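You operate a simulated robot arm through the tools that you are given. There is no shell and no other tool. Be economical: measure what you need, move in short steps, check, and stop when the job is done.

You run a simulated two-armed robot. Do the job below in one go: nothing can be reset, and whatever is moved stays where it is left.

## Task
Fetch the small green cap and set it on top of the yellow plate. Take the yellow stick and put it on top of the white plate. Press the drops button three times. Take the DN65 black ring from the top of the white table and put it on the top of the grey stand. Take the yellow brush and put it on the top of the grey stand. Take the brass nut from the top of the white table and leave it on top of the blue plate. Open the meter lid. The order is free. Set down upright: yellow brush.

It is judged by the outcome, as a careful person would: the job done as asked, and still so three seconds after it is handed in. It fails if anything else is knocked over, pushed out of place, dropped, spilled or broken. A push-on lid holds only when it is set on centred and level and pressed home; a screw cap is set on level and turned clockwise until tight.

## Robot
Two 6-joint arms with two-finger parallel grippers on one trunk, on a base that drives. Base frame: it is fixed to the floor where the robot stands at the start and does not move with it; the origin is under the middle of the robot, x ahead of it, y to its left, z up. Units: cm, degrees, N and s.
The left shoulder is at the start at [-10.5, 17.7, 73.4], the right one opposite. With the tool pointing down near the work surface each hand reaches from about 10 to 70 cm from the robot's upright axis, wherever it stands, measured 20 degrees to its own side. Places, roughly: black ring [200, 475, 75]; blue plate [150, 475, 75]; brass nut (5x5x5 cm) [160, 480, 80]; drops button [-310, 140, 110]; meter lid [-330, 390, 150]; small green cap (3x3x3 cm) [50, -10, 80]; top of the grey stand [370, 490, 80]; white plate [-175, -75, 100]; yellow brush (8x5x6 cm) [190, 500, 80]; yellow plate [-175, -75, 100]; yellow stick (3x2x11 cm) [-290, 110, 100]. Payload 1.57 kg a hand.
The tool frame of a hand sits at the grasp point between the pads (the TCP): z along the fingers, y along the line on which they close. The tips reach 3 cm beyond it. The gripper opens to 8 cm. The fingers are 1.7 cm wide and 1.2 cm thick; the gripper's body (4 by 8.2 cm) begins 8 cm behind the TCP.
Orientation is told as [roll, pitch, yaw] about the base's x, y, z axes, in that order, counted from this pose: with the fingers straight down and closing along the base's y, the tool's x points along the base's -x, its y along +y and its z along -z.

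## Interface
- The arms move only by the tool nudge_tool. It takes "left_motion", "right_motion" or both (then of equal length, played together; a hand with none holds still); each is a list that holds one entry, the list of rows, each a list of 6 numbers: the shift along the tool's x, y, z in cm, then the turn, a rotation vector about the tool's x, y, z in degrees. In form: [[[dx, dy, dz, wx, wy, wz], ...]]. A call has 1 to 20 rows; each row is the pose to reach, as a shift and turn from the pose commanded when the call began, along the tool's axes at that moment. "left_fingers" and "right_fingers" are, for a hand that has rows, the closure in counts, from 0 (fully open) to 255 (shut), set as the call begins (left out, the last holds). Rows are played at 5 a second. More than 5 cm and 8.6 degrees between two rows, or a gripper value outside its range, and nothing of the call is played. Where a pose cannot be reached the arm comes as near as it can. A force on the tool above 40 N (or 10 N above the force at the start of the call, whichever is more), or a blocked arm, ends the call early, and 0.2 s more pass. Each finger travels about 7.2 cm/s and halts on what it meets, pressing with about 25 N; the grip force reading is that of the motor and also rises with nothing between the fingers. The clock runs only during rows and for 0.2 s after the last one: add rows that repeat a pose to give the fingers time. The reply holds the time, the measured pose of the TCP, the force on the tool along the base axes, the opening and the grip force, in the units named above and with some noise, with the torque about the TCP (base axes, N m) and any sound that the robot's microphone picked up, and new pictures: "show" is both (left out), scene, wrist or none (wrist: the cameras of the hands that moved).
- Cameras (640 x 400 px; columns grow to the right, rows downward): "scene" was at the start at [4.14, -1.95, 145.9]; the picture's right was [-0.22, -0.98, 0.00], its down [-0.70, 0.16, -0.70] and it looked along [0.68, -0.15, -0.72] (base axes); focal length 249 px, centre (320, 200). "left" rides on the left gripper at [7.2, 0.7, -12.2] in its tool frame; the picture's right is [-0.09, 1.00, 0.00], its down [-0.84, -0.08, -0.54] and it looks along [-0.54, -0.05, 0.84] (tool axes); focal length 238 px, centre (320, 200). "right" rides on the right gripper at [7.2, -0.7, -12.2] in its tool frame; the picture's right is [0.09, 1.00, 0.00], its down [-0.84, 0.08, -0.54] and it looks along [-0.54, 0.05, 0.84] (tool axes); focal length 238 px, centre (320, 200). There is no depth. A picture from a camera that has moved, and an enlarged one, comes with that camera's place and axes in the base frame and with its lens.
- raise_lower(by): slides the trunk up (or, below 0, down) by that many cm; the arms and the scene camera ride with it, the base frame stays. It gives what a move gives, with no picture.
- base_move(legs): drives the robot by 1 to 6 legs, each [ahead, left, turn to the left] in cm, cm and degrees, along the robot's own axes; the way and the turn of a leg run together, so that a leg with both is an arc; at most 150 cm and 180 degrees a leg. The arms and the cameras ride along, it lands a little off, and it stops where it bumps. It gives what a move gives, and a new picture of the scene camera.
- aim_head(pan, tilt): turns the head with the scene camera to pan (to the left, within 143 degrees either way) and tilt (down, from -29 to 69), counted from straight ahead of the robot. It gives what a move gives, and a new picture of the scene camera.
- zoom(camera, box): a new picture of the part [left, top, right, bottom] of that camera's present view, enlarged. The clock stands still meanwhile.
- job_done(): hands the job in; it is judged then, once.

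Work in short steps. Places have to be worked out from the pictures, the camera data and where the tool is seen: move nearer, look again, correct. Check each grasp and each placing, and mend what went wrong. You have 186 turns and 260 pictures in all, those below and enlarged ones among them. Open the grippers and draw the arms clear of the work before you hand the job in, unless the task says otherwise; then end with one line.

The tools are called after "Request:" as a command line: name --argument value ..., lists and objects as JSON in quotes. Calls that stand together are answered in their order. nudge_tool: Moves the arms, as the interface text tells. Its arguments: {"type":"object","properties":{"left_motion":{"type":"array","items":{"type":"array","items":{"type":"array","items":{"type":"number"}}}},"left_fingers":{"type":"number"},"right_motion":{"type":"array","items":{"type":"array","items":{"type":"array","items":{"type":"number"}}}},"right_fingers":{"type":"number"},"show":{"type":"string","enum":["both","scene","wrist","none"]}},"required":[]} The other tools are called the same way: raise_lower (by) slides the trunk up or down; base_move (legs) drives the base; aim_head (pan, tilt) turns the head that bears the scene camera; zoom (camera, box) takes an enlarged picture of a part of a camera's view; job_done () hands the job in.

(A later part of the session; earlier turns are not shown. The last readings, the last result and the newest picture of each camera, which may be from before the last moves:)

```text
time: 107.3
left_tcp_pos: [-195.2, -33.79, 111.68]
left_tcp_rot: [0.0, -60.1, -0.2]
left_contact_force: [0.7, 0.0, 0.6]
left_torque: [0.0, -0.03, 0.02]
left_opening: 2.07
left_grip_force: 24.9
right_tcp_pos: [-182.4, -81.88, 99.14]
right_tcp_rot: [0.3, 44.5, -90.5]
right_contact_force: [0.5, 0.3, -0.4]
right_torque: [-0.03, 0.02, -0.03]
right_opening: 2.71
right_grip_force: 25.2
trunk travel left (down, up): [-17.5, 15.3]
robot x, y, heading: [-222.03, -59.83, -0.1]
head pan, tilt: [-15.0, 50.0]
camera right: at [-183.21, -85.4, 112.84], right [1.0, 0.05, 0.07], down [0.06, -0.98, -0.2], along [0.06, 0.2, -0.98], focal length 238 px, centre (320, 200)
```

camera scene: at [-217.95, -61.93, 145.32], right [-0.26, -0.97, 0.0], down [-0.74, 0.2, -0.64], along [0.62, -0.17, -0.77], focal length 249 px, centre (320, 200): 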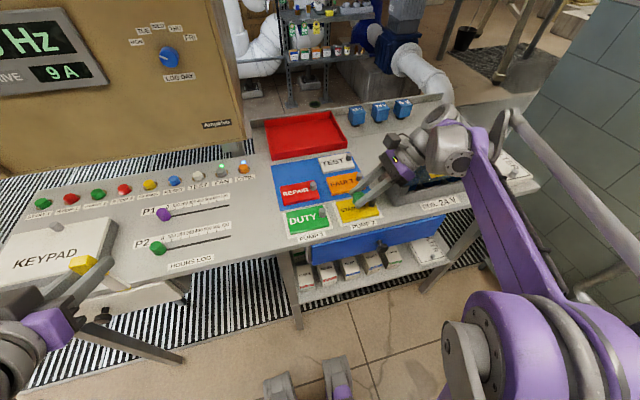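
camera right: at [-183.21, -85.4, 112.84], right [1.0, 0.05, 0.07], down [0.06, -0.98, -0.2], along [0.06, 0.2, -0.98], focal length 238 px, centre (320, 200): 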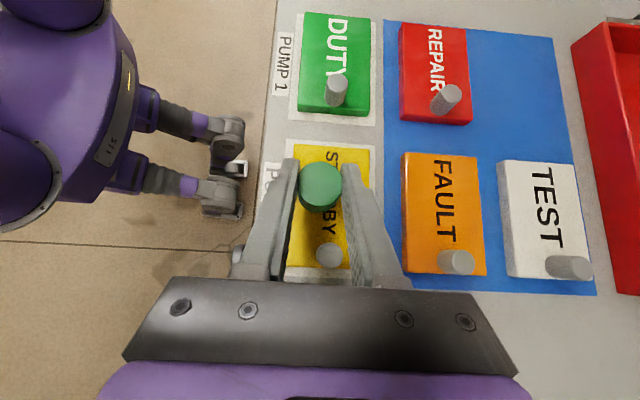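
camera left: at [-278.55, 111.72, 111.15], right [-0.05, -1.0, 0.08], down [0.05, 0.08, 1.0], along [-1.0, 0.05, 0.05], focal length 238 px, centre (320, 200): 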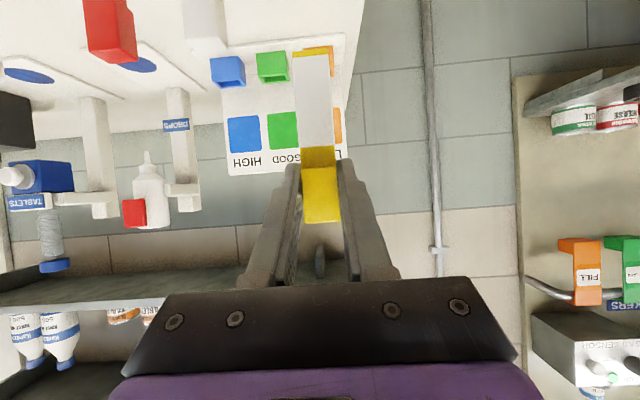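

Request:
nudge_tool --right_motion '[[[-0.14, 0, 0.14, 0, 0, 0], [-0.28, 0, 0.28, 0, 0, 0], [-0.42, 0, 0.42, 0, 0, 0], [-0.56, 0, 0.57, 0, 0, 0], [-0.7, 0, 0.71, 0, 0, 0]]]' --show "none"

Request:
zoom --camera "scene" --box '[310, 150, 410, 225]'

```text
time: 108.5
left_tcp_pos: [-195.33, -33.73, 111.73]
left_tcp_rot: [0.1, -60.0, -0.3]
left_contact_force: [0.3, 0.0, 0.0]
left_torque: [0.0, 0.0, -0.02]
left_opening: 2.08
left_grip_force: 25.0
right_tcp_pos: [-182.49, -81.82, 97.95]
right_tcp_rot: [0.3, 44.5, -90.6]
right_contact_force: [-0.5, -1.0, -1.1]
right_torque: [-0.04, -0.01, -0.02]
right_opening: 2.71
right_grip_force: 25.4
trunk travel left (down, up): [-17.5, 15.3]
robot x, y, heading: [-221.48, -60.33, -0.0]
head pan, tilt: [-15.0, 50.0]
```

```text
5.33 times, centred on (360, 188) of scene
camera zoom: at [-217.93, -61.94, 145.32], right [-0.26, -0.97, 0.0], down [-0.74, 0.2, -0.64], along [0.62, -0.17, -0.77], focal length 1328 px, centre (107, 267)
```

zoom: 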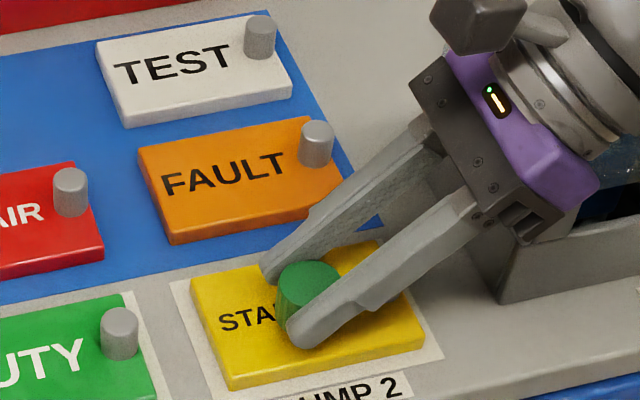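

Nearly on the plate but no force; continue 0.8 cm in fine steps.

Request:
nudge_tool --right_motion '[[[-0.14, 0, 0.14, 0, 0, 0], [-0.28, 0, 0.28, 0, 0, 0], [-0.42, 0, 0.42, 0, 0, 0]]]' --show "wrist"

```text
time: 109.3
left_tcp_pos: [-195.18, -33.6, 111.85]
left_tcp_rot: [0.0, -60.0, -0.1]
left_contact_force: [0.6, 0.6, -0.3]
left_torque: [0.02, 0.02, 0.04]
left_opening: 2.07
left_grip_force: 25.4
right_tcp_pos: [-182.59, -81.53, 97.55]
right_tcp_rot: [0.4, 44.5, -90.4]
right_contact_force: [0.3, 3.4, 8.3]
right_torque: [-0.91, -0.06, 0.17]
right_opening: 2.71
right_grip_force: 24.6
trunk travel left (down, up): [-17.5, 15.3]
robot x, y, heading: [-221.74, -59.65, -0.1]
head pan, tilt: [-15.0, 50.0]
camera right: at [-183.21, -85.18, 111.31], right [1.0, 0.05, 0.07], down [0.07, -0.98, -0.2], along [0.06, 0.2, -0.98], focal length 238 px, centre (320, 200)
```

right: 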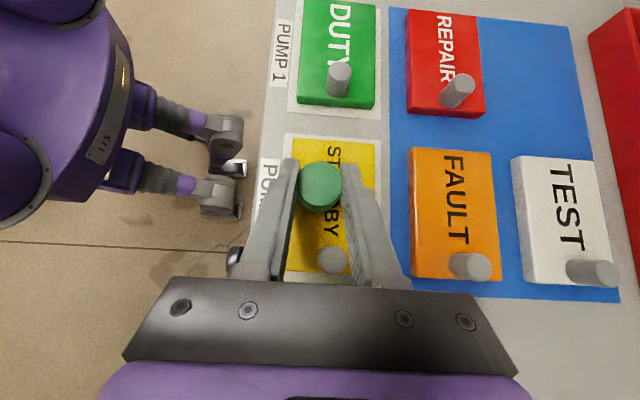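

The torque shows the gripper body, about 11 cm behind the TCP, touched the relay box corner. Lift 2 cm and yaw the hand 30° about the vertical so it clears the box.

Request:
nudge_tool --right_motion '[[[0.7, 0, -0.71, 0, 0, 0], [1.4, 0, -1.42, 0, 0, 0], [1.4, 0, -1.42, -5.3, 0, 5.3], [1.4, 0, -1.42, -10.5, 0, 10.7], [1.4, 0, -1.42, -15.8, 0, 16], [1.4, 0, -1.42, -21, 0, 21.4], [1.4, 0, -1.42, -21, 0, 21.4]]]'

Request:
zoom --camera "scene" --box '[300, 130, 460, 240]'

```text
time: 110.9
left_tcp_pos: [-195.21, -33.7, 111.62]
left_tcp_rot: [0.2, -59.9, -0.2]
left_contact_force: [-0.3, -0.3, 0.4]
left_torque: [-0.01, -0.01, 0.03]
left_opening: 2.08
left_grip_force: 24.4
right_tcp_pos: [-182.49, -81.89, 99.46]
right_tcp_rot: [0.2, 44.6, -120.7]
right_contact_force: [0.2, -0.2, 0.5]
right_torque: [-0.02, 0.02, -0.02]
right_opening: 2.72
right_grip_force: 25.2
trunk travel left (down, up): [-17.5, 15.3]
robot x, y, heading: [-221.67, -59.88, -0.2]
head pan, tilt: [-15.0, 50.0]
camera scene: at [-217.9, -61.95, 145.32], right [-0.26, -0.97, 0.0], down [-0.74, 0.2, -0.64], along [0.62, -0.17, -0.77], focal length 249 px, centre (320, 200)
camera right: at [-184.75, -84.55, 113.24], right [0.89, -0.45, 0.07], down [-0.43, -0.88, -0.2], along [0.15, 0.15, -0.98], focal length 238 px, centre (320, 200)
```

scene: 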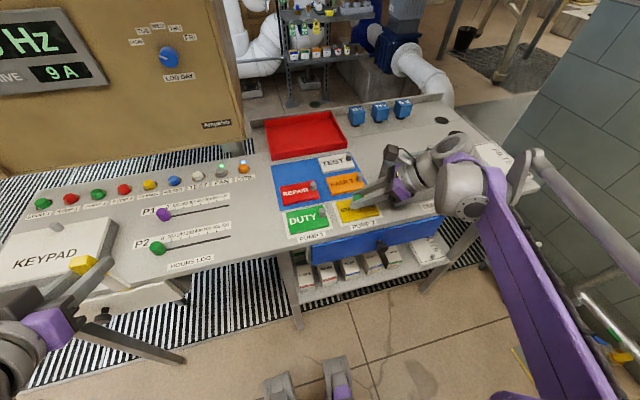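
right: 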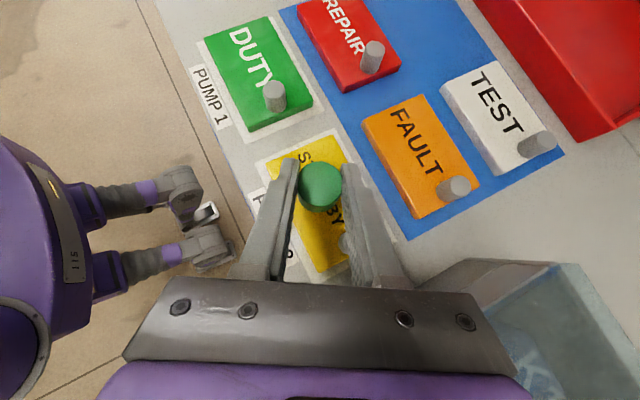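

```text
3.64 times, centred on (380, 185) of scene
camera zoom: at [-217.9, -61.95, 145.32], right [-0.26, -0.97, 0.0], down [-0.74, 0.2, -0.64], along [0.62, -0.17, -0.77], focal length 906 px, centre (102, 254)
```

zoom: 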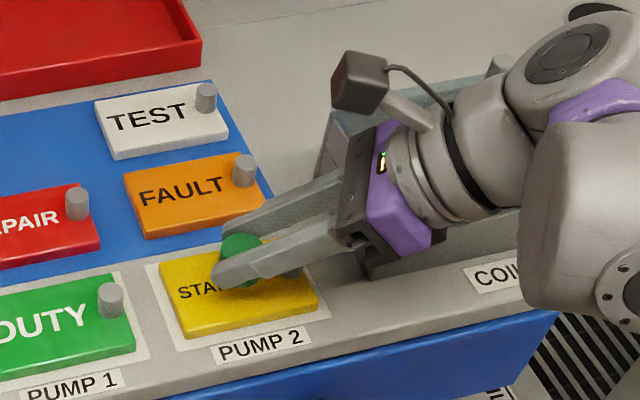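

Now the hand clears the box. Descend again in fine steps.

Request:
nudge_tool --right_motion '[[[-0.5, 0, 0.5, 0, 0, 0], [-1.0, 0, 1.0, 0, 0, 0], [-1.3, 0, 1.32, 0, 0, 0], [-1.5, 0, 1.53, 0, 0, 0], [-1.7, 0, 1.73, 0, 0, 0]]]' --show "none"

Request:
zoom --camera "scene" --box '[310, 160, 410, 235]'

```text
time: 112.1
left_tcp_pos: [-195.28, -33.7, 111.67]
left_tcp_rot: [0.1, -60.0, -0.1]
left_contact_force: [-0.3, -0.1, -0.4]
left_torque: [-0.02, 0.02, 0.02]
left_opening: 2.09
left_grip_force: 25.2
right_tcp_pos: [-182.56, -81.76, 97.36]
right_tcp_rot: [0.3, 44.6, -120.5]
right_contact_force: [1.5, -2.1, 15.8]
right_torque: [0.13, -0.16, 0.0]
right_opening: 2.69
right_grip_force: 25.1
trunk travel left (down, up): [-17.5, 15.3]
robot x, y, heading: [-221.7, -60.07, 0.2]
head pan, tilt: [-15.0, 50.0]
```

```text
5.33 times, centred on (360, 198) of scene
camera zoom: at [-218.01, -61.9, 145.34], right [-0.26, -0.97, 0.0], down [-0.74, 0.2, -0.64], along [0.62, -0.17, -0.77], focal length 1328 px, centre (107, 213)
```

zoom: 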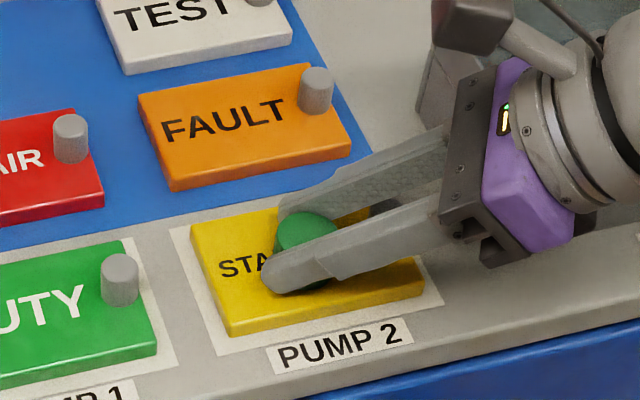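

Contact force is right at the cap. Ease up slightly, open the fingers and withdraw along the tool axis.

Request:
nudge_tool --right_motion '[[[0.1, 0, -0.1, 0, 0, 0], [0.1, 0, -0.1, 0, 0, 0], [0.1, 0, -0.1, 0, 0, 0]]]' --right_fingers 100 --show "none"

Request:
nudge_tool --right_motion '[[[0.3, 0, -1.5, 0, 0, 0], [0.5, 0, -4, 0, 0, 0], [0.5, 0, -8, 0, 0, 0], [0.5, 0, -12, 0, 0, 0], [0.5, 0, -15, 0, 0, 0]]]'

Request:
zoom --camera "scene" --box '[280, 130, 420, 235]'

```text
time: 112.9
left_tcp_pos: [-195.28, -33.79, 111.77]
left_tcp_rot: [0.1, -60.1, -0.2]
left_contact_force: [0.5, -0.3, -0.5]
left_torque: [0.0, 0.01, 0.03]
left_opening: 2.08
left_grip_force: 24.9
right_tcp_pos: [-182.49, -81.78, 97.28]
right_tcp_rot: [0.3, 44.6, -120.6]
right_contact_force: [-1.4, 0.3, -0.6]
right_torque: [0.03, 0.01, 0.02]
right_opening: 4.87
right_grip_force: 0.1
trunk travel left (down, up): [-17.5, 15.3]
robot x, y, heading: [-221.87, -60.05, 0.1]
head pan, tilt: [-15.0, 50.0]
```

```text
time: 114.1
left_tcp_pos: [-195.29, -33.65, 111.81]
left_tcp_rot: [0.1, -60.1, -0.1]
left_contact_force: [-0.4, -0.1, -0.4]
left_torque: [-0.01, -0.04, 0.01]
left_opening: 2.07
left_grip_force: 25.2
right_tcp_pos: [-187.9, -90.49, 108.23]
right_tcp_rot: [0.2, 44.6, -120.6]
right_contact_force: [-0.4, 0.6, 0.0]
right_torque: [0.01, 0.0, -0.01]
right_opening: 4.86
right_grip_force: 0.1
trunk travel left (down, up): [-17.5, 15.3]
robot x, y, heading: [-221.86, -59.36, -0.3]
head pan, tilt: [-15.0, 50.0]
camera scene: at [-217.95, -61.96, 145.32], right [-0.26, -0.97, 0.0], down [-0.74, 0.2, -0.64], along [0.62, -0.17, -0.77], focal length 249 px, centre (320, 200)
camera right: at [-190.14, -93.13, 122.01], right [0.89, -0.45, 0.07], down [-0.43, -0.88, -0.2], along [0.15, 0.15, -0.98], focal length 238 px, centre (320, 200)
```

scene: 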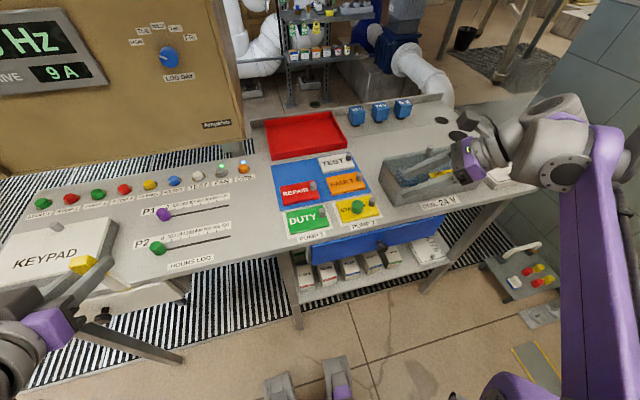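
right: 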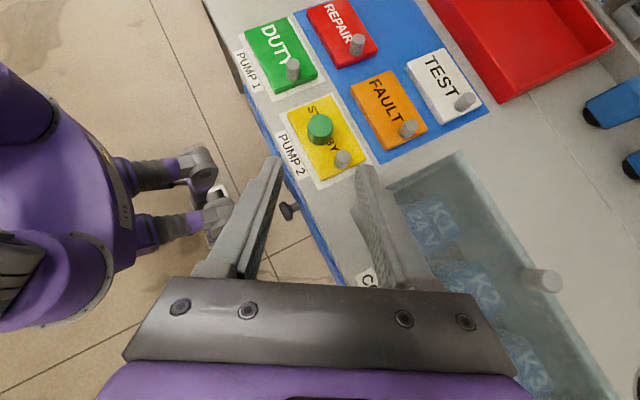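

```text
3.81 times, centred on (350, 182) of scene
camera zoom: at [-217.95, -61.96, 145.32], right [-0.26, -0.97, 0.0], down [-0.74, 0.2, -0.64], along [0.62, -0.17, -0.77], focal length 949 px, centre (206, 267)
```

zoom: 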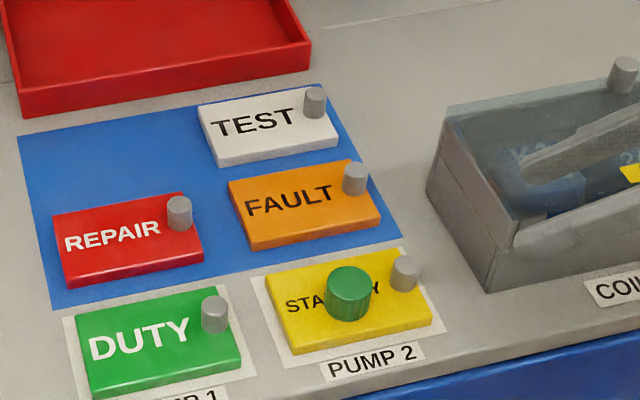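

The cap sits well on the yellow plate (top z≈94). Now raise the right hand clear and return it to the plain downward orientation.

Request:
nudge_tool --right_motion '[[[1.4, 0, -2, 0, 0, 0], [2.8, 0, -4, 0, 0, 0], [4.2, -1, -5.5, 5.3, 0, -5.3], [5.6, -2, -6, 10.5, 0, -10.7], [6, -3, -6.5, 15.8, 0, -16], [6, -3, -6.5, 21, 0, -21.4]]]' --show "none"

Request:
nudge_tool --right_motion '[[[0, -2, 0, 0, -8, 0], [0, -4, 0, 0, -16, 0], [0, -4, 0, 0, -24, 0], [0, -4, 0, 0, -32, 0], [0, -4, 0, 0, -40, 0], [0, -4, 0, 0, -44.5, 0]]]' --show "none"

Request:
nudge_tool --right_motion '[[[0, 0, 0, 0, 0, -8.2], [0, 0, 0, 0, 0, -16.4], [0, 0, 0, 0, 0, -24.6], [0, 0, 0, 0, 0, -32.8], [0, 0, 0, 0, 0, -41], [0, 0, 0, 0, 0, -49.2], [0, 0, 0, 0, 0, -57.4], [0, 0, 0, 0, 0, -65.6], [0, 0, 0, 0, 0, -73.8], [0, 0, 0, 0, 0, -82], [0, 0, 0, 0, 0, -90]]]' --show "scene"

```text
time: 115.5
left_tcp_pos: [-195.26, -33.68, 111.68]
left_tcp_rot: [0.1, -60.0, -0.1]
left_contact_force: [0.8, 0.2, 0.5]
left_torque: [-0.02, 0.01, 0.03]
left_opening: 2.08
left_grip_force: 25.4
right_tcp_pos: [-190.55, -89.41, 116.98]
right_tcp_rot: [0.4, 44.4, -90.4]
right_contact_force: [0.2, 0.6, 0.2]
right_torque: [0.0, -0.02, 0.03]
right_opening: 4.88
right_grip_force: 0.1
trunk travel left (down, up): [-17.5, 15.3]
robot x, y, heading: [-221.47, -59.71, 0.0]
head pan, tilt: [-15.0, 50.0]
```

```text
time: 116.9
left_tcp_pos: [-195.25, -33.68, 111.69]
left_tcp_rot: [0.1, -60.0, -0.3]
left_contact_force: [-0.5, 0.3, -0.3]
left_torque: [-0.01, 0.0, -0.02]
left_opening: 2.06
left_grip_force: 25.3
right_tcp_pos: [-194.56, -89.17, 117.19]
right_tcp_rot: [0.3, 0.0, -90.8]
right_contact_force: [-0.6, 0.6, -0.6]
right_torque: [0.0, 0.0, -0.02]
right_opening: 4.85
right_grip_force: 0.0
trunk travel left (down, up): [-17.5, 15.3]
robot x, y, heading: [-221.73, -59.96, -0.2]
head pan, tilt: [-15.0, 50.0]
```

```text
time: 119.3
left_tcp_pos: [-195.29, -33.76, 111.83]
left_tcp_rot: [0.1, -60.1, -0.2]
left_contact_force: [0.0, -0.4, -0.4]
left_torque: [0.02, 0.01, -0.01]
left_opening: 2.09
left_grip_force: 25.4
right_tcp_pos: [-194.62, -89.13, 116.89]
right_tcp_rot: [0.1, -0.2, -0.7]
right_contact_force: [0.7, -0.1, 0.0]
right_torque: [0.02, -0.01, 0.0]
right_opening: 4.86
right_grip_force: 0.1
trunk travel left (down, up): [-17.5, 15.3]
robot x, y, heading: [-221.53, -59.47, 0.0]
head pan, tilt: [-15.0, 50.0]
camera scene: at [-217.93, -61.94, 145.32], right [-0.26, -0.97, 0.0], down [-0.74, 0.2, -0.64], along [0.62, -0.17, -0.77], focal length 249 px, centre (320, 200)
```

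scene: 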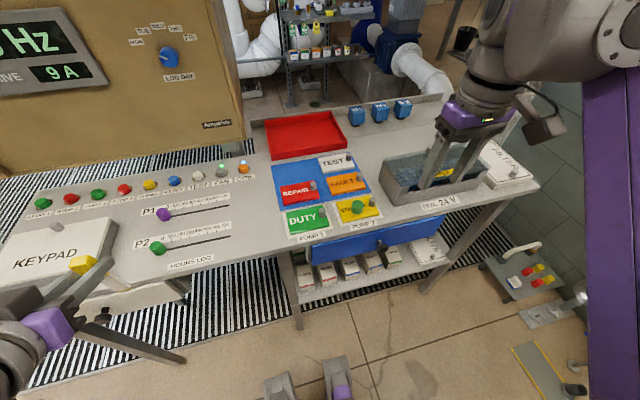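

Now drive 22 cm to the right so the left hand can work over the white plate.

Request:
base_move --legs '[[0, -22, 0]]'

Request:
nudge_tool --left_motion '[[[-2, 0, 2, 0, 7.5, 0], [-4, 0, 3, 0, 15, 0], [-6, 0, 4, 0, 22.5, 0], [-6, 0, 4, 0, 30, 0], [-6, 0, 4, 0, 37.5, 0], [-6, 0, 4, 0, 45, 0], [-6, 0, 4, 0, 52.5, 0], [-6, 0, 4, 0, 60, 0], [-6, 0, 4, 0, 60, 0]]]' --show "none"

Request:
nudge_tool --left_motion '[[[0, 0, 0, 0, 0, -8.2], [0, 0, 0, 0, 0, -16.4], [0, 0, 0, 0, 0, -24.6], [0, 0, 0, 0, 0, -32.8], [0, 0, 0, 0, 0, -41], [0, 0, 0, 0, 0, -49.2], [0, 0, 0, 0, 0, -57.4], [0, 0, 0, 0, 0, -65.6], [0, 0, 0, 0, 0, -73.8], [0, 0, 0, 0, 0, -82], [0, 0, 0, 0, 0, -90]]]'

```text
time: 121.9
left_tcp_pos: [-195.16, -56.21, 111.75]
left_tcp_rot: [0.0, -60.0, -0.2]
left_contact_force: [-0.7, 0.8, -0.8]
left_torque: [0.0, -0.01, -0.01]
left_opening: 2.09
left_grip_force: 24.8
right_tcp_pos: [-194.59, -111.69, 116.96]
right_tcp_rot: [0.0, -0.2, -0.8]
right_contact_force: [0.5, -0.6, -0.3]
right_torque: [0.01, -0.04, -0.02]
right_opening: 4.87
right_grip_force: 0.1
trunk travel left (down, up): [-17.5, 15.3]
robot x, y, heading: [-221.56, -82.75, -0.1]
head pan, tilt: [-15.0, 50.0]
camera scene: at [-217.98, -84.39, 145.32], right [-0.26, -0.97, 0.0], down [-0.74, 0.2, -0.64], along [0.62, -0.17, -0.77], focal length 249 px, centre (320, 200)
```

scene: 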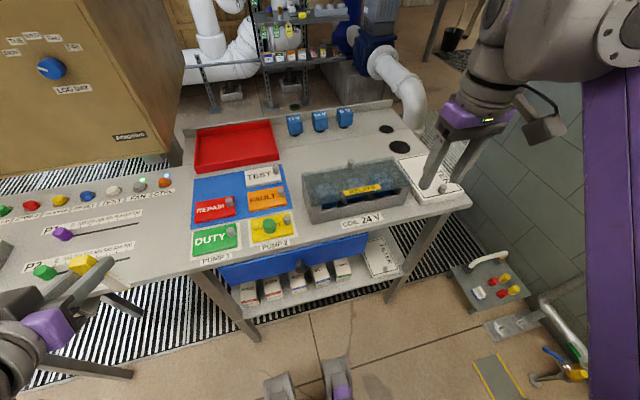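

```text
time: 123.9
left_tcp_pos: [-188.94, -56.16, 114.96]
left_tcp_rot: [0.0, -0.1, -0.1]
left_contact_force: [0.6, 0.1, 0.6]
left_torque: [-0.06, 0.0, -0.03]
left_opening: 2.09
left_grip_force: 25.1
right_tcp_pos: [-194.6, -111.66, 116.95]
right_tcp_rot: [0.0, -0.4, -0.8]
right_contact_force: [0.2, 0.4, 0.1]
right_torque: [0.01, 0.02, -0.02]
right_opening: 4.83
right_grip_force: 0.1
trunk travel left (down, up): [-17.5, 15.3]
robot x, y, heading: [-221.42, -81.91, -0.2]
head pan, tilt: [-15.0, 50.0]
```

```text
time: 126.3
left_tcp_pos: [-188.79, -56.14, 115.01]
left_tcp_rot: [0.0, -0.1, 90.0]
left_contact_force: [-0.8, 0.4, 0.7]
left_torque: [0.01, -0.01, 0.02]
left_opening: 2.08
left_grip_force: 25.2
right_tcp_pos: [-194.46, -111.66, 116.99]
right_tcp_rot: [0.1, -0.2, -0.8]
right_contact_force: [0.5, 0.5, -0.3]
right_torque: [0.0, -0.01, 0.01]
right_opening: 4.85
right_grip_force: 0.1
trunk travel left (down, up): [-17.5, 15.3]
robot x, y, heading: [-221.8, -82.28, -0.0]
head pan, tilt: [-15.0, 50.0]
camera scene: at [-217.98, -84.37, 145.32], right [-0.26, -0.97, 0.0], down [-0.74, 0.2, -0.64], along [0.62, -0.17, -0.77], focal length 249 px, centre (320, 200)
camera left: at [-189.39, -63.46, 127.11], right [-1.0, 0.09, 0.0], down [0.08, 0.84, 0.54], along [0.05, 0.54, -0.84], focal length 238 px, centre (320, 200)
```

scene: 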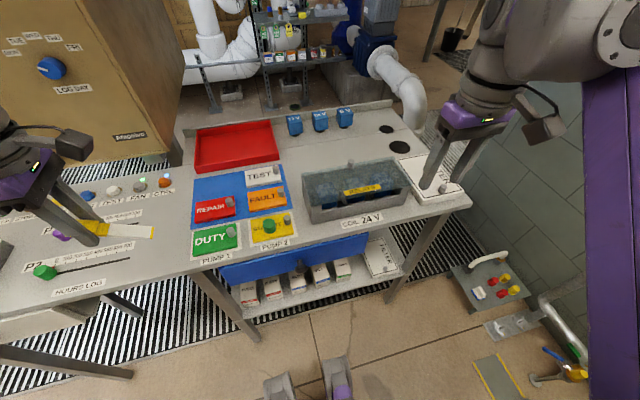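
left: 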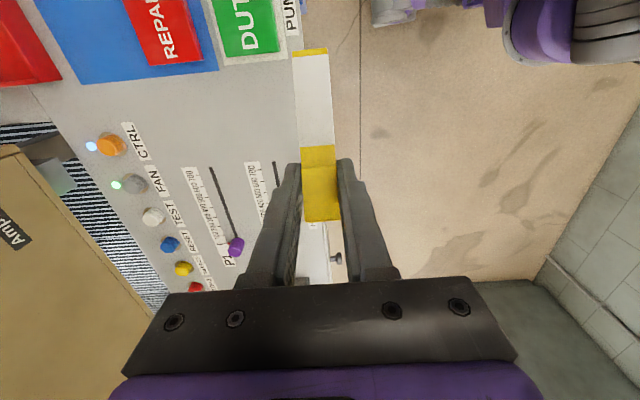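

The strip points to -y and slopes ~38° down from the hand. White plate top spans about x -166..-160.5, y -77..-87 with a knob near y=-86. I'll lay the stick slightly diagonally (yaw 115°), left of the knob; move above it first.

Request:
nudge_tool --left_motion '[[[2.7, -3, 0, 0, 0, -3], [5.4, -6, 0, 0, 0, -6], [8.1, -9, 0, 0, 0, -9], [10.8, -12, 0, 0, 0, -12], [13.5, -15, 0, 0, 0, -15], [16.2, -18, 1, 0, 0, -18], [19, -21, 3, 0, 0, -21], [21, -23, 5, 0, 0, -25], [22, -24.1, 7, 0, 0, -25], [22, -24.1, 7, 0, 0, -25]]]' --show "none"

Request:
nudge_tool --left_motion '[[[0, 0, 0, 0, 6, 0], [0, 0, 0, 0, 12, 0], [0, 0, 0, 0, 18, 0], [0, 0, 0, 0, 18, 0]]]'

Request:
zoom --camera "scene" --box '[160, 90, 360, 240]'

```text
time: 128.5
left_tcp_pos: [-167.9, -77.35, 105.25]
left_tcp_rot: [-0.1, 0.0, 114.9]
left_contact_force: [-0.3, 0.0, 0.1]
left_torque: [-0.02, 0.02, -0.01]
left_opening: 2.09
left_grip_force: 25.5
left hand out of reach, approached as far as the arm can: row 5, 6, 7, 8, 9, 10
right_tcp_pos: [-194.65, -111.61, 116.93]
right_tcp_rot: [0.0, -0.3, -0.9]
right_contact_force: [-0.8, -0.4, 0.5]
right_torque: [-0.01, 0.0, 0.0]
right_opening: 4.87
right_grip_force: 0.0
trunk travel left (down, up): [-17.5, 15.3]
robot x, y, heading: [-221.58, -82.0, -0.0]
head pan, tilt: [-15.0, 50.0]
```

```text
time: 129.5
left_tcp_pos: [-168.03, -77.49, 105.36]
left_tcp_rot: [-0.1, 18.0, 115.0]
left_contact_force: [-0.9, 0.3, 0.3]
left_torque: [0.02, 0.01, -0.01]
left_opening: 2.1
left_grip_force: 25.1
right_tcp_pos: [-194.51, -111.78, 117.01]
right_tcp_rot: [-0.1, -0.3, -0.7]
right_contact_force: [0.3, -0.2, -0.5]
right_torque: [-0.01, -0.02, -0.02]
right_opening: 4.88
right_grip_force: 0.0
trunk travel left (down, up): [-17.5, 15.3]
robot x, y, heading: [-221.73, -82.47, -0.2]
head pan, tilt: [-15.0, 50.0]
camera scene: at [-217.94, -84.4, 145.32], right [-0.26, -0.97, 0.0], down [-0.74, 0.2, -0.64], along [0.62, -0.17, -0.77], focal length 249 px, centre (320, 200)
camera left: at [-167.23, -80.67, 119.13], right [-0.94, -0.34, -0.03], down [-0.34, 0.91, 0.26], along [-0.06, 0.25, -0.97], focal length 238 px, centre (320, 200)
```

scene: 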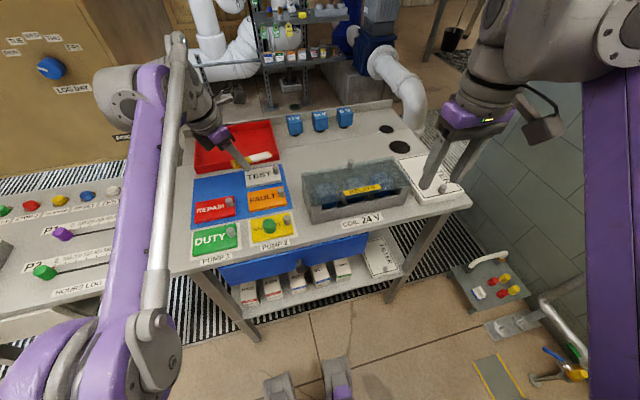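
left: 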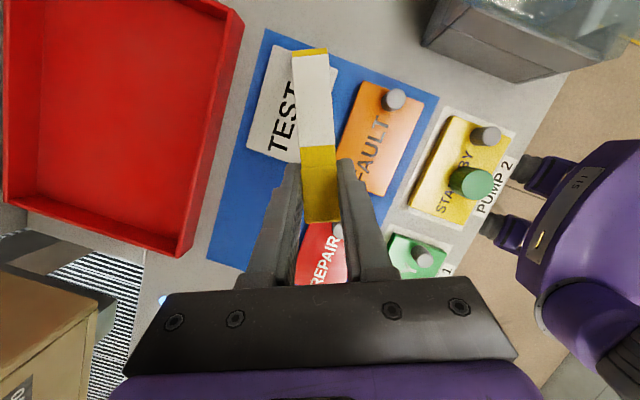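

```text
2.67 times, centred on (260, 165) of scene
camera zoom: at [-217.94, -84.4, 145.32], right [-0.26, -0.97, 0.0], down [-0.74, 0.2, -0.64], along [0.62, -0.17, -0.77], focal length 664 px, centre (480, 293)
```

zoom: 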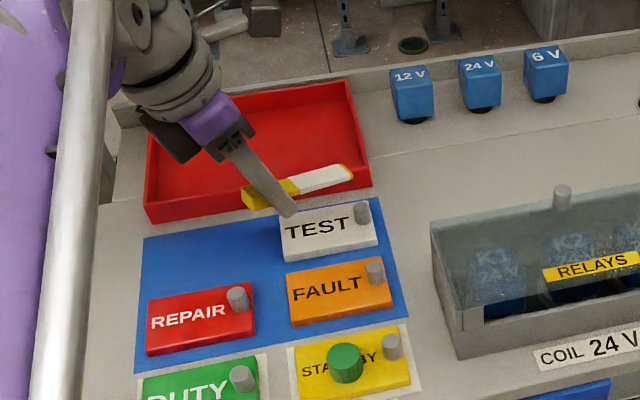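

Reach falls 3 cm short. Drive 5 cm ahead (all is above the knobs), then check from the wrist.

Request:
base_move --legs '[[5, 0, 0]]'

Request:
zoom --camera "left" --box '[160, 0, 480, 200]'

```text
time: 130.4
left_tcp_pos: [-162.95, -77.48, 105.32]
left_tcp_rot: [0.0, 17.9, 115.0]
left_contact_force: [1.1, 0.0, -0.9]
left_torque: [-0.03, 0.04, 0.01]
left_opening: 2.11
left_grip_force: 24.9
right_tcp_pos: [-189.55, -111.61, 117.02]
right_tcp_rot: [0.0, -0.2, -0.8]
right_contact_force: [0.9, 0.3, 0.4]
right_torque: [-0.01, 0.04, 0.03]
right_opening: 4.88
right_grip_force: 0.0
trunk travel left (down, up): [-17.5, 15.3]
robot x, y, heading: [-216.91, -82.51, 0.3]
head pan, tilt: [-15.0, 50.0]
camera scene: at [-212.89, -84.38, 145.32], right [-0.26, -0.97, 0.0], down [-0.74, 0.2, -0.64], along [0.62, -0.17, -0.77], focal length 249 px, centre (320, 200)
```

scene: 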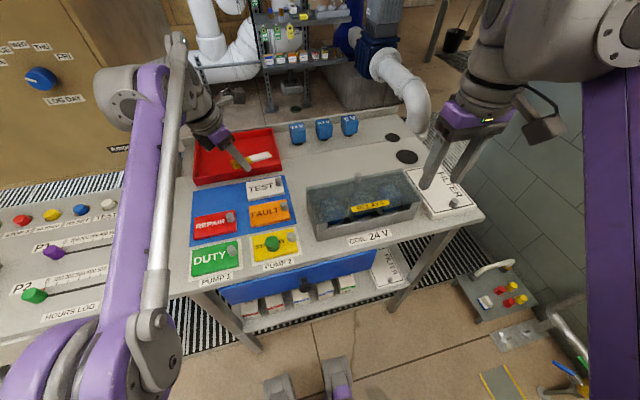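

```text
2.00 times, centred on (320, 100) of left
camera zoom: at [-162.2, -80.66, 119.09], right [-0.94, -0.34, -0.03], down [-0.34, 0.91, 0.26], along [-0.06, 0.25, -0.97], focal length 477 px, centre (320, 400)
```

zoom: 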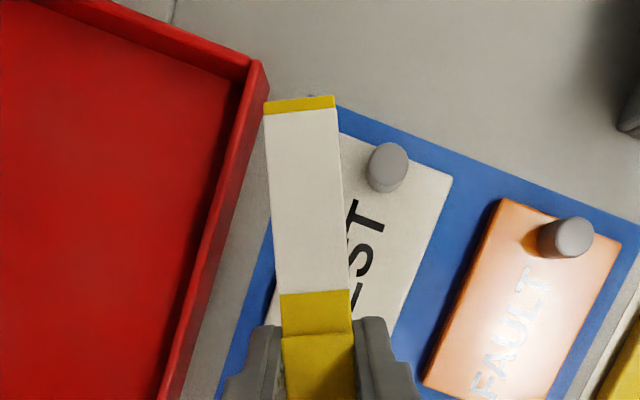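

Plate geometry is confirmed. Shift the hand back 1.8 cm and lower to about 100.

Request:
nudge_tool --left_motion '[[[-0.2, 1.84, 0.5, 0, 0, 0], [-1, 1.84, 2.5, 0, 0, 0], [-1.82, 1.84, 5, 0, 0, 0], [-1.82, 1.84, 5, 0, 0, 0]]]'

Request:
zoom --camera "scene" --box '[190, 130, 310, 220]'

```text
time: 131.4
left_tcp_pos: [-164.84, -78.02, 99.99]
left_tcp_rot: [0.0, 17.9, 114.8]
left_contact_force: [0.3, -0.6, 0.2]
left_torque: [-0.04, 0.02, -0.03]
left_opening: 2.09
left_grip_force: 25.3
right_tcp_pos: [-189.66, -111.65, 116.88]
right_tcp_rot: [0.0, -0.3, -0.7]
right_contact_force: [0.3, -0.6, -0.2]
right_torque: [0.04, 0.0, 0.01]
right_opening: 4.84
right_grip_force: 0.0
trunk travel left (down, up): [-17.5, 15.3]
robot x, y, heading: [-216.94, -82.1, -0.1]
head pan, tilt: [-15.0, 50.0]
camera scene: at [-213.01, -84.38, 145.32], right [-0.26, -0.97, 0.0], down [-0.74, 0.2, -0.64], along [0.62, -0.17, -0.77], focal length 249 px, centre (320, 200)
camera left: at [-164.06, -81.17, 113.87], right [-0.94, -0.34, -0.03], down [-0.34, 0.91, 0.26], along [-0.06, 0.25, -0.97], focal length 238 px, centre (320, 200)
```

scene: 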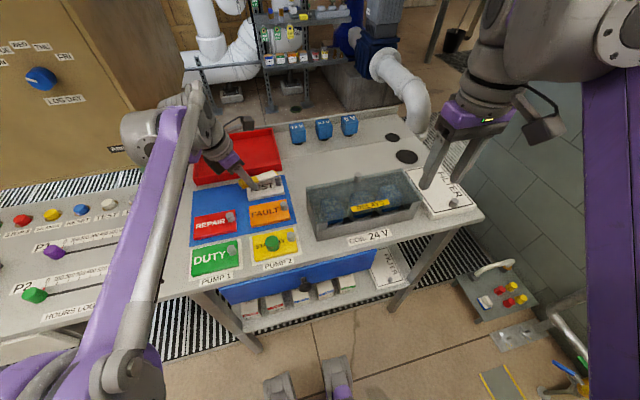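
left: 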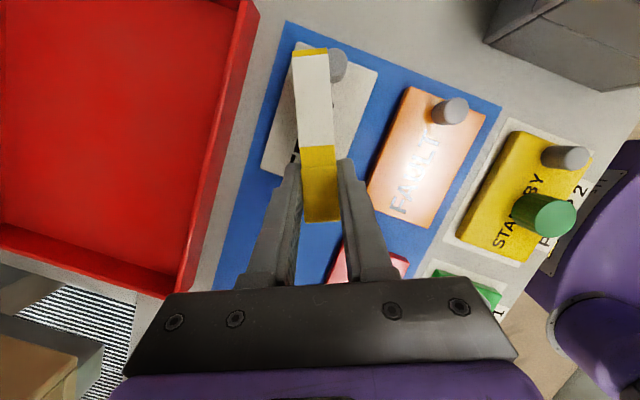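

```text
4.44 times, centred on (250, 175) of scene
camera zoom: at [-213.01, -84.38, 145.32], right [-0.26, -0.97, 0.0], down [-0.74, 0.2, -0.64], along [0.62, -0.17, -0.77], focal length 1107 px, centre (631, 311)
```

zoom: 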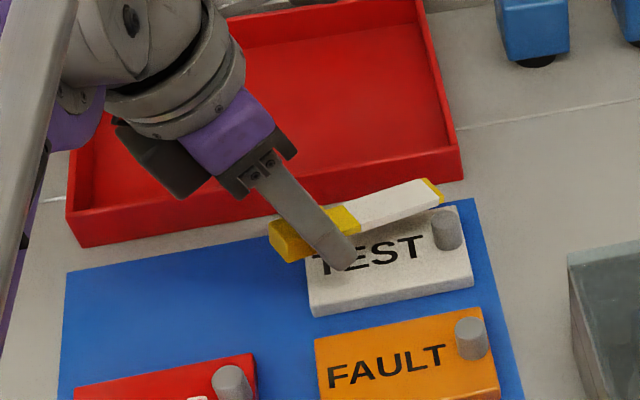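

The strip end is a bit close to the knob; shift 0.5–0.6 cm away and descend in fine steps until touch.

Request:
nudge_tool --left_motion '[[[-0.32, -0.71, -0.1, 0, 0, 0], [-0.63, -0.71, 0.85, 0, 0, 0], [-0.78, -0.71, 1.33, 0, 0, 0], [-0.88, -0.71, 1.6, 0, 0, 0], [-0.97, -0.71, 1.9, 0, 0, 0]]]'

Request:
zoom --camera "scene" --box '[200, 140, 300, 215]'

```text
time: 132.6
left_tcp_pos: [-164.29, -77.43, 97.95]
left_tcp_rot: [0.0, 17.9, 114.9]
left_contact_force: [-0.3, 0.1, -0.4]
left_torque: [-0.01, 0.01, -0.03]
left_opening: 2.09
left_grip_force: 25.5
right_tcp_pos: [-189.66, -111.68, 116.95]
right_tcp_rot: [0.0, -0.2, -0.7]
right_contact_force: [-0.3, -0.3, 0.2]
right_torque: [0.04, 0.0, -0.01]
right_opening: 4.86
right_grip_force: 0.1
trunk travel left (down, up): [-17.5, 15.3]
robot x, y, heading: [-216.68, -82.21, 0.0]
head pan, tilt: [-15.0, 50.0]
camera scene: at [-213.02, -84.37, 145.32], right [-0.26, -0.97, 0.0], down [-0.74, 0.2, -0.64], along [0.62, -0.17, -0.77], focal length 249 px, centre (320, 200)
camera left: at [-163.56, -80.58, 111.64], right [-0.94, -0.34, -0.03], down [-0.34, 0.91, 0.26], along [-0.06, 0.25, -0.97], focal length 238 px, centre (320, 200)
```

scene: 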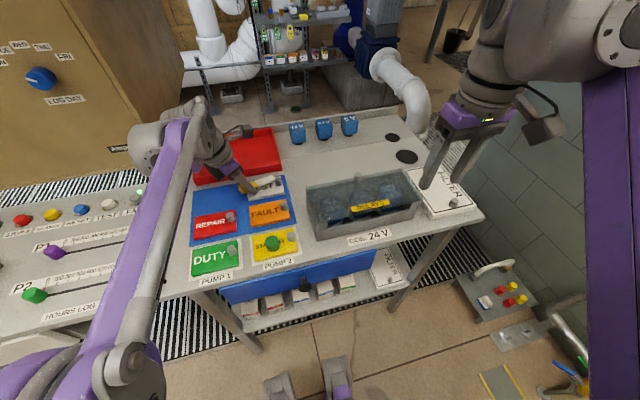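
left: 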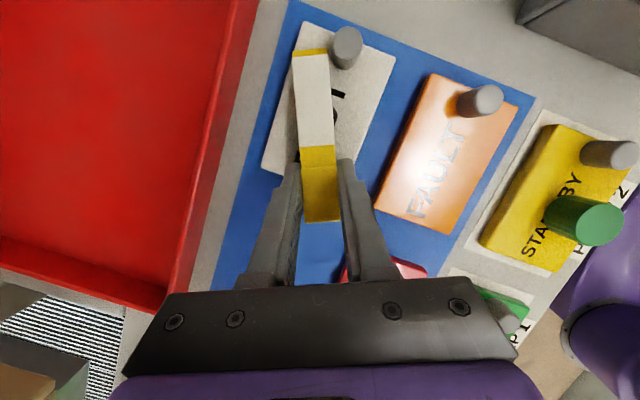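

```text
5.33 times, centred on (250, 178) of scene
camera zoom: at [-213.02, -84.37, 145.32], right [-0.26, -0.97, 0.0], down [-0.74, 0.2, -0.64], along [0.62, -0.17, -0.77], focal length 1328 px, centre (693, 320)
```

zoom: 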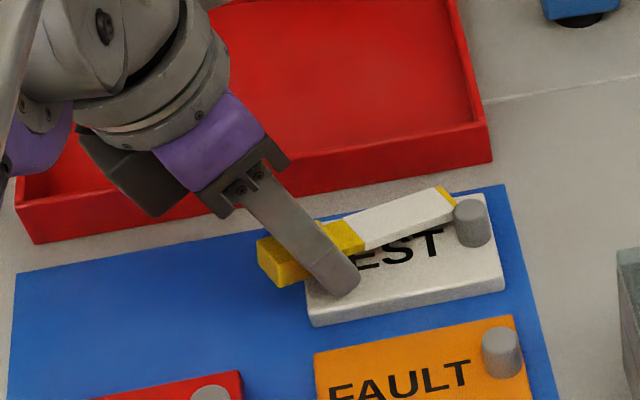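

Nearly there. Slide 0.5 cm along the stick and lower in 0.2 cm steps until contact.

Request:
nudge_tool --left_motion '[[[0.47, 0, 0.15, 0, 0, 0], [0.41, 0, 0.35, 0, 0, 0], [0.35, 0, 0.54, 0, 0, 0], [0.29, 0, 0.73, 0, 0, 0]]]' --show "none"

```text
time: 133.6
left_tcp_pos: [-164.19, -78.01, 97.36]
left_tcp_rot: [0.0, 18.0, 114.9]
left_contact_force: [1.8, 0.3, 7.5]
left_torque: [0.01, -0.06, 0.04]
left_opening: 2.12
left_grip_force: 25.2
right_tcp_pos: [-189.66, -111.63, 116.88]
right_tcp_rot: [0.0, -0.2, -0.7]
right_contact_force: [0.9, 0.1, 0.1]
right_torque: [0.02, 0.0, -0.02]
right_opening: 4.84
right_grip_force: 0.0
trunk travel left (down, up): [-17.5, 15.3]
robot x, y, heading: [-216.87, -82.46, -0.2]
head pan, tilt: [-15.0, 50.0]
```

Fingertips touch the plate. Raise 0.2 and lower the strip end by tilting 6°, then see.

Request:
nudge_tool --left_motion '[[[0.06, 0, -0.19, 0, 0, 0], [0.06, 0, -0.19, 0, -2, 0], [0.06, 0, -0.19, 0, -4, 0], [0.06, 0, -0.19, 0, -6, 0]]]' --show "wrist"

Request:
zoom --camera "scene" --box '[200, 140, 300, 215]'

```text
time: 134.6
left_tcp_pos: [-164.15, -78.08, 97.55]
left_tcp_rot: [0.1, 12.1, 114.9]
left_contact_force: [1.7, -2.4, 8.1]
left_torque: [-0.72, -0.31, 0.03]
left_opening: 2.09
left_grip_force: 25.3
right_tcp_pos: [-189.71, -111.73, 116.87]
right_tcp_rot: [0.0, -0.2, -0.7]
right_contact_force: [-0.1, -0.3, 0.0]
right_torque: [-0.01, 0.01, 0.0]
right_opening: 4.86
right_grip_force: 0.2
trunk travel left (down, up): [-17.5, 15.3]
robot x, y, heading: [-216.6, -82.0, -0.1]
head pan, tilt: [-15.0, 50.0]
camera left: at [-162.79, -82.49, 110.96], right [-0.94, -0.34, -0.02], down [-0.32, 0.88, 0.36], along [-0.1, 0.34, -0.93], focal length 238 px, centre (320, 200)
```

left: 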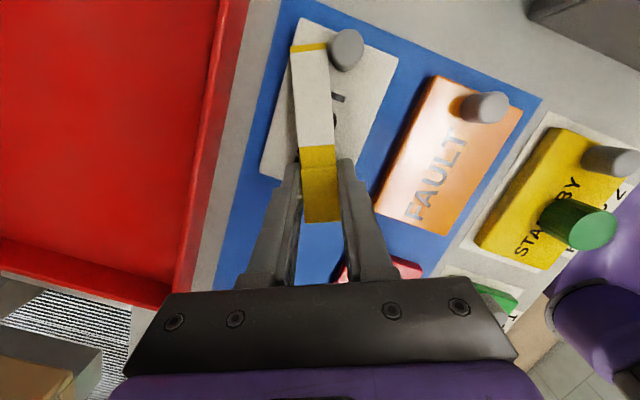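

```text
5.33 times, centred on (250, 178) of scene
camera zoom: at [-213.07, -84.41, 145.32], right [-0.26, -0.97, 0.0], down [-0.74, 0.2, -0.64], along [0.62, -0.17, -0.77], focal length 1328 px, centre (693, 320)
```

zoom: 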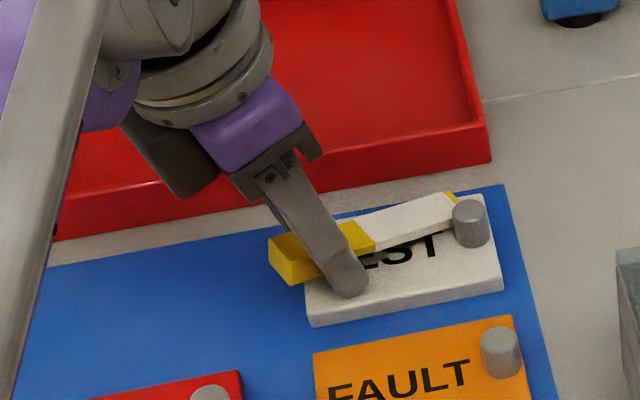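

The strip end now rests on the plate. Open the fingers.

Request:
nudge_tool --left_motion '[[[0, 0, 0, 0, 0, 0], [0, 0, 0, 0, 0, 0], [0, 0, 0, 0, 0, 0]]]' --left_fingers 130 --show "wrist"

Request:
zoom --camera "scene" --box '[200, 140, 300, 215]'

```text
time: 135.4
left_tcp_pos: [-164.15, -78.01, 97.47]
left_tcp_rot: [0.0, 11.9, 114.9]
left_contact_force: [0.0, -0.2, -0.6]
left_torque: [-0.03, 0.0, 0.02]
left_opening: 3.93
left_grip_force: 0.0
right_tcp_pos: [-189.58, -111.51, 116.99]
right_tcp_rot: [0.0, -0.2, -0.9]
right_contact_force: [-0.3, -0.7, -0.4]
right_torque: [0.02, 0.0, -0.03]
right_opening: 4.87
right_grip_force: 0.0
trunk travel left (down, up): [-17.5, 15.3]
robot x, y, heading: [-216.55, -82.41, -0.2]
head pan, tilt: [-15.0, 50.0]
camera left: at [-162.75, -82.43, 110.93], right [-0.94, -0.34, -0.02], down [-0.32, 0.88, 0.36], along [-0.1, 0.34, -0.93], focal length 238 px, centre (320, 200)
```

left: 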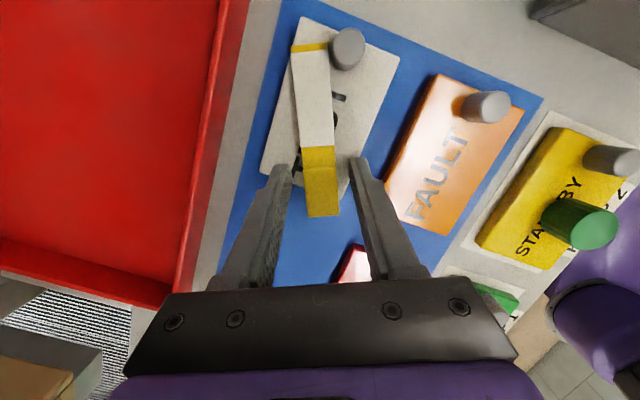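

```text
5.33 times, centred on (250, 178) of scene
camera zoom: at [-213.02, -84.38, 145.32], right [-0.26, -0.97, 0.0], down [-0.74, 0.2, -0.64], along [0.62, -0.17, -0.77], focal length 1328 px, centre (693, 320)
```

zoom: 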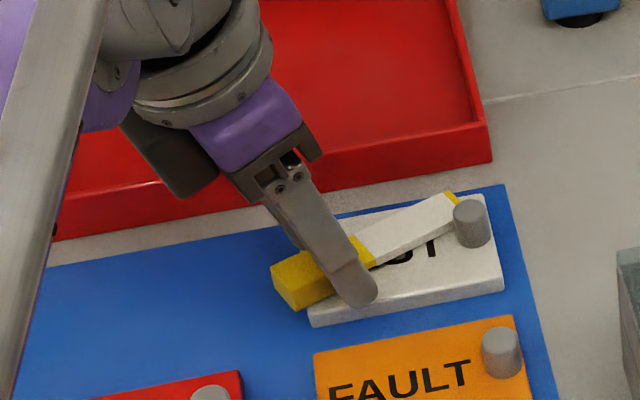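

The stick settled. Withdraw the hand up and inspect.

Request:
nudge_tool --left_motion '[[[0, 0, -2, 0, 0, 0], [0, 0, -5, 0, 0, 0], [-2, 0, -9, 0, 0, 0], [-5, 2, -12, 0, 0, 0], [-9, 4, -13, 0, 0, 0]]]' --show "wrist"

Request:
zoom --camera "scene" --box '[200, 140, 300, 215]'

Request:
zoom --camera "left" --box '[220, 0, 420, 125]'

```text
time: 136.6
left_tcp_pos: [-172.6, -69.29, 108.5]
left_tcp_rot: [0.0, 12.1, 114.8]
left_contact_force: [-0.5, 1.5, -0.4]
left_torque: [-0.01, -0.06, 0.0]
left_opening: 3.96
left_grip_force: 0.1
right_tcp_pos: [-189.68, -111.62, 116.83]
right_tcp_rot: [0.1, -0.3, -0.9]
right_contact_force: [0.3, -0.8, 0.7]
right_torque: [-0.04, -0.02, -0.03]
right_opening: 4.89
right_grip_force: 0.1
trunk travel left (down, up): [-17.5, 15.3]
robot x, y, heading: [-217.12, -82.41, -0.2]
head pan, tilt: [-15.0, 50.0]
camera left: at [-171.29, -73.68, 121.9], right [-0.94, -0.34, -0.02], down [-0.32, 0.88, 0.36], along [-0.1, 0.34, -0.93], focal length 238 px, centre (320, 200)
```

left: 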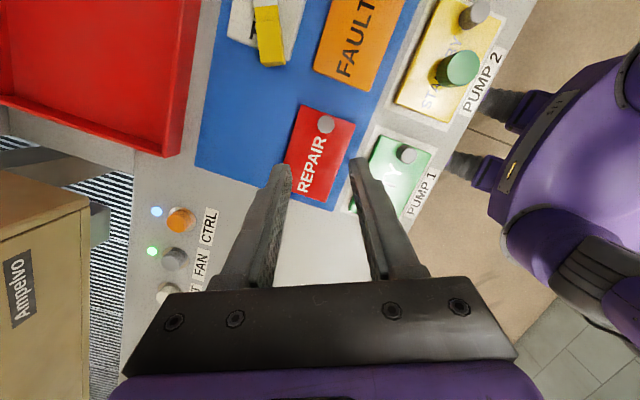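

```text
5.33 times, centred on (250, 178) of scene
camera zoom: at [-213.15, -84.31, 145.33], right [-0.26, -0.97, 0.0], down [-0.74, 0.2, -0.64], along [0.62, -0.17, -0.77], focal length 1328 px, centre (693, 320)
```

zoom: 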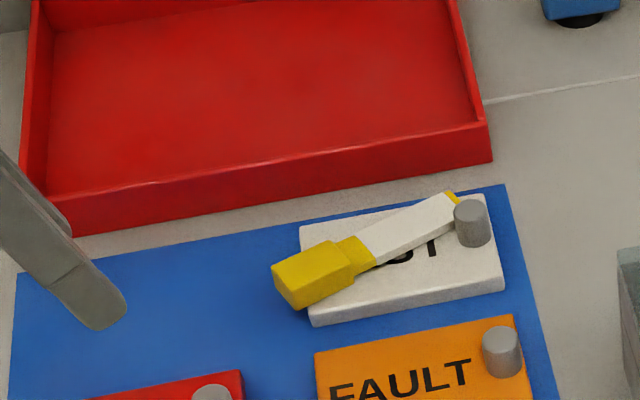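

```text
3.20 times, centred on (320, 62) of left
camera zoom: at [-171.29, -73.68, 121.9], right [-0.94, -0.34, -0.02], down [-0.32, 0.88, 0.36], along [-0.1, 0.34, -0.93], focal length 763 px, centre (320, 640)
```

zoom: 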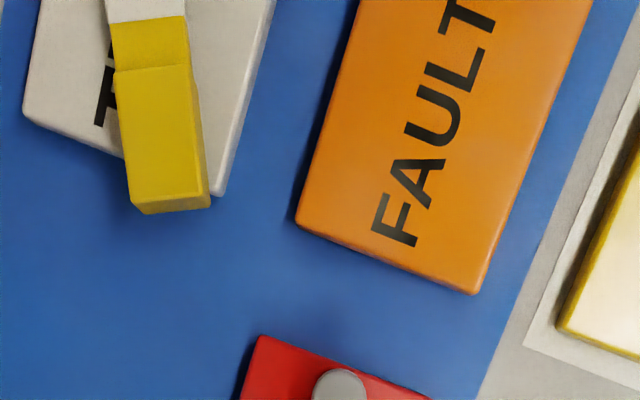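

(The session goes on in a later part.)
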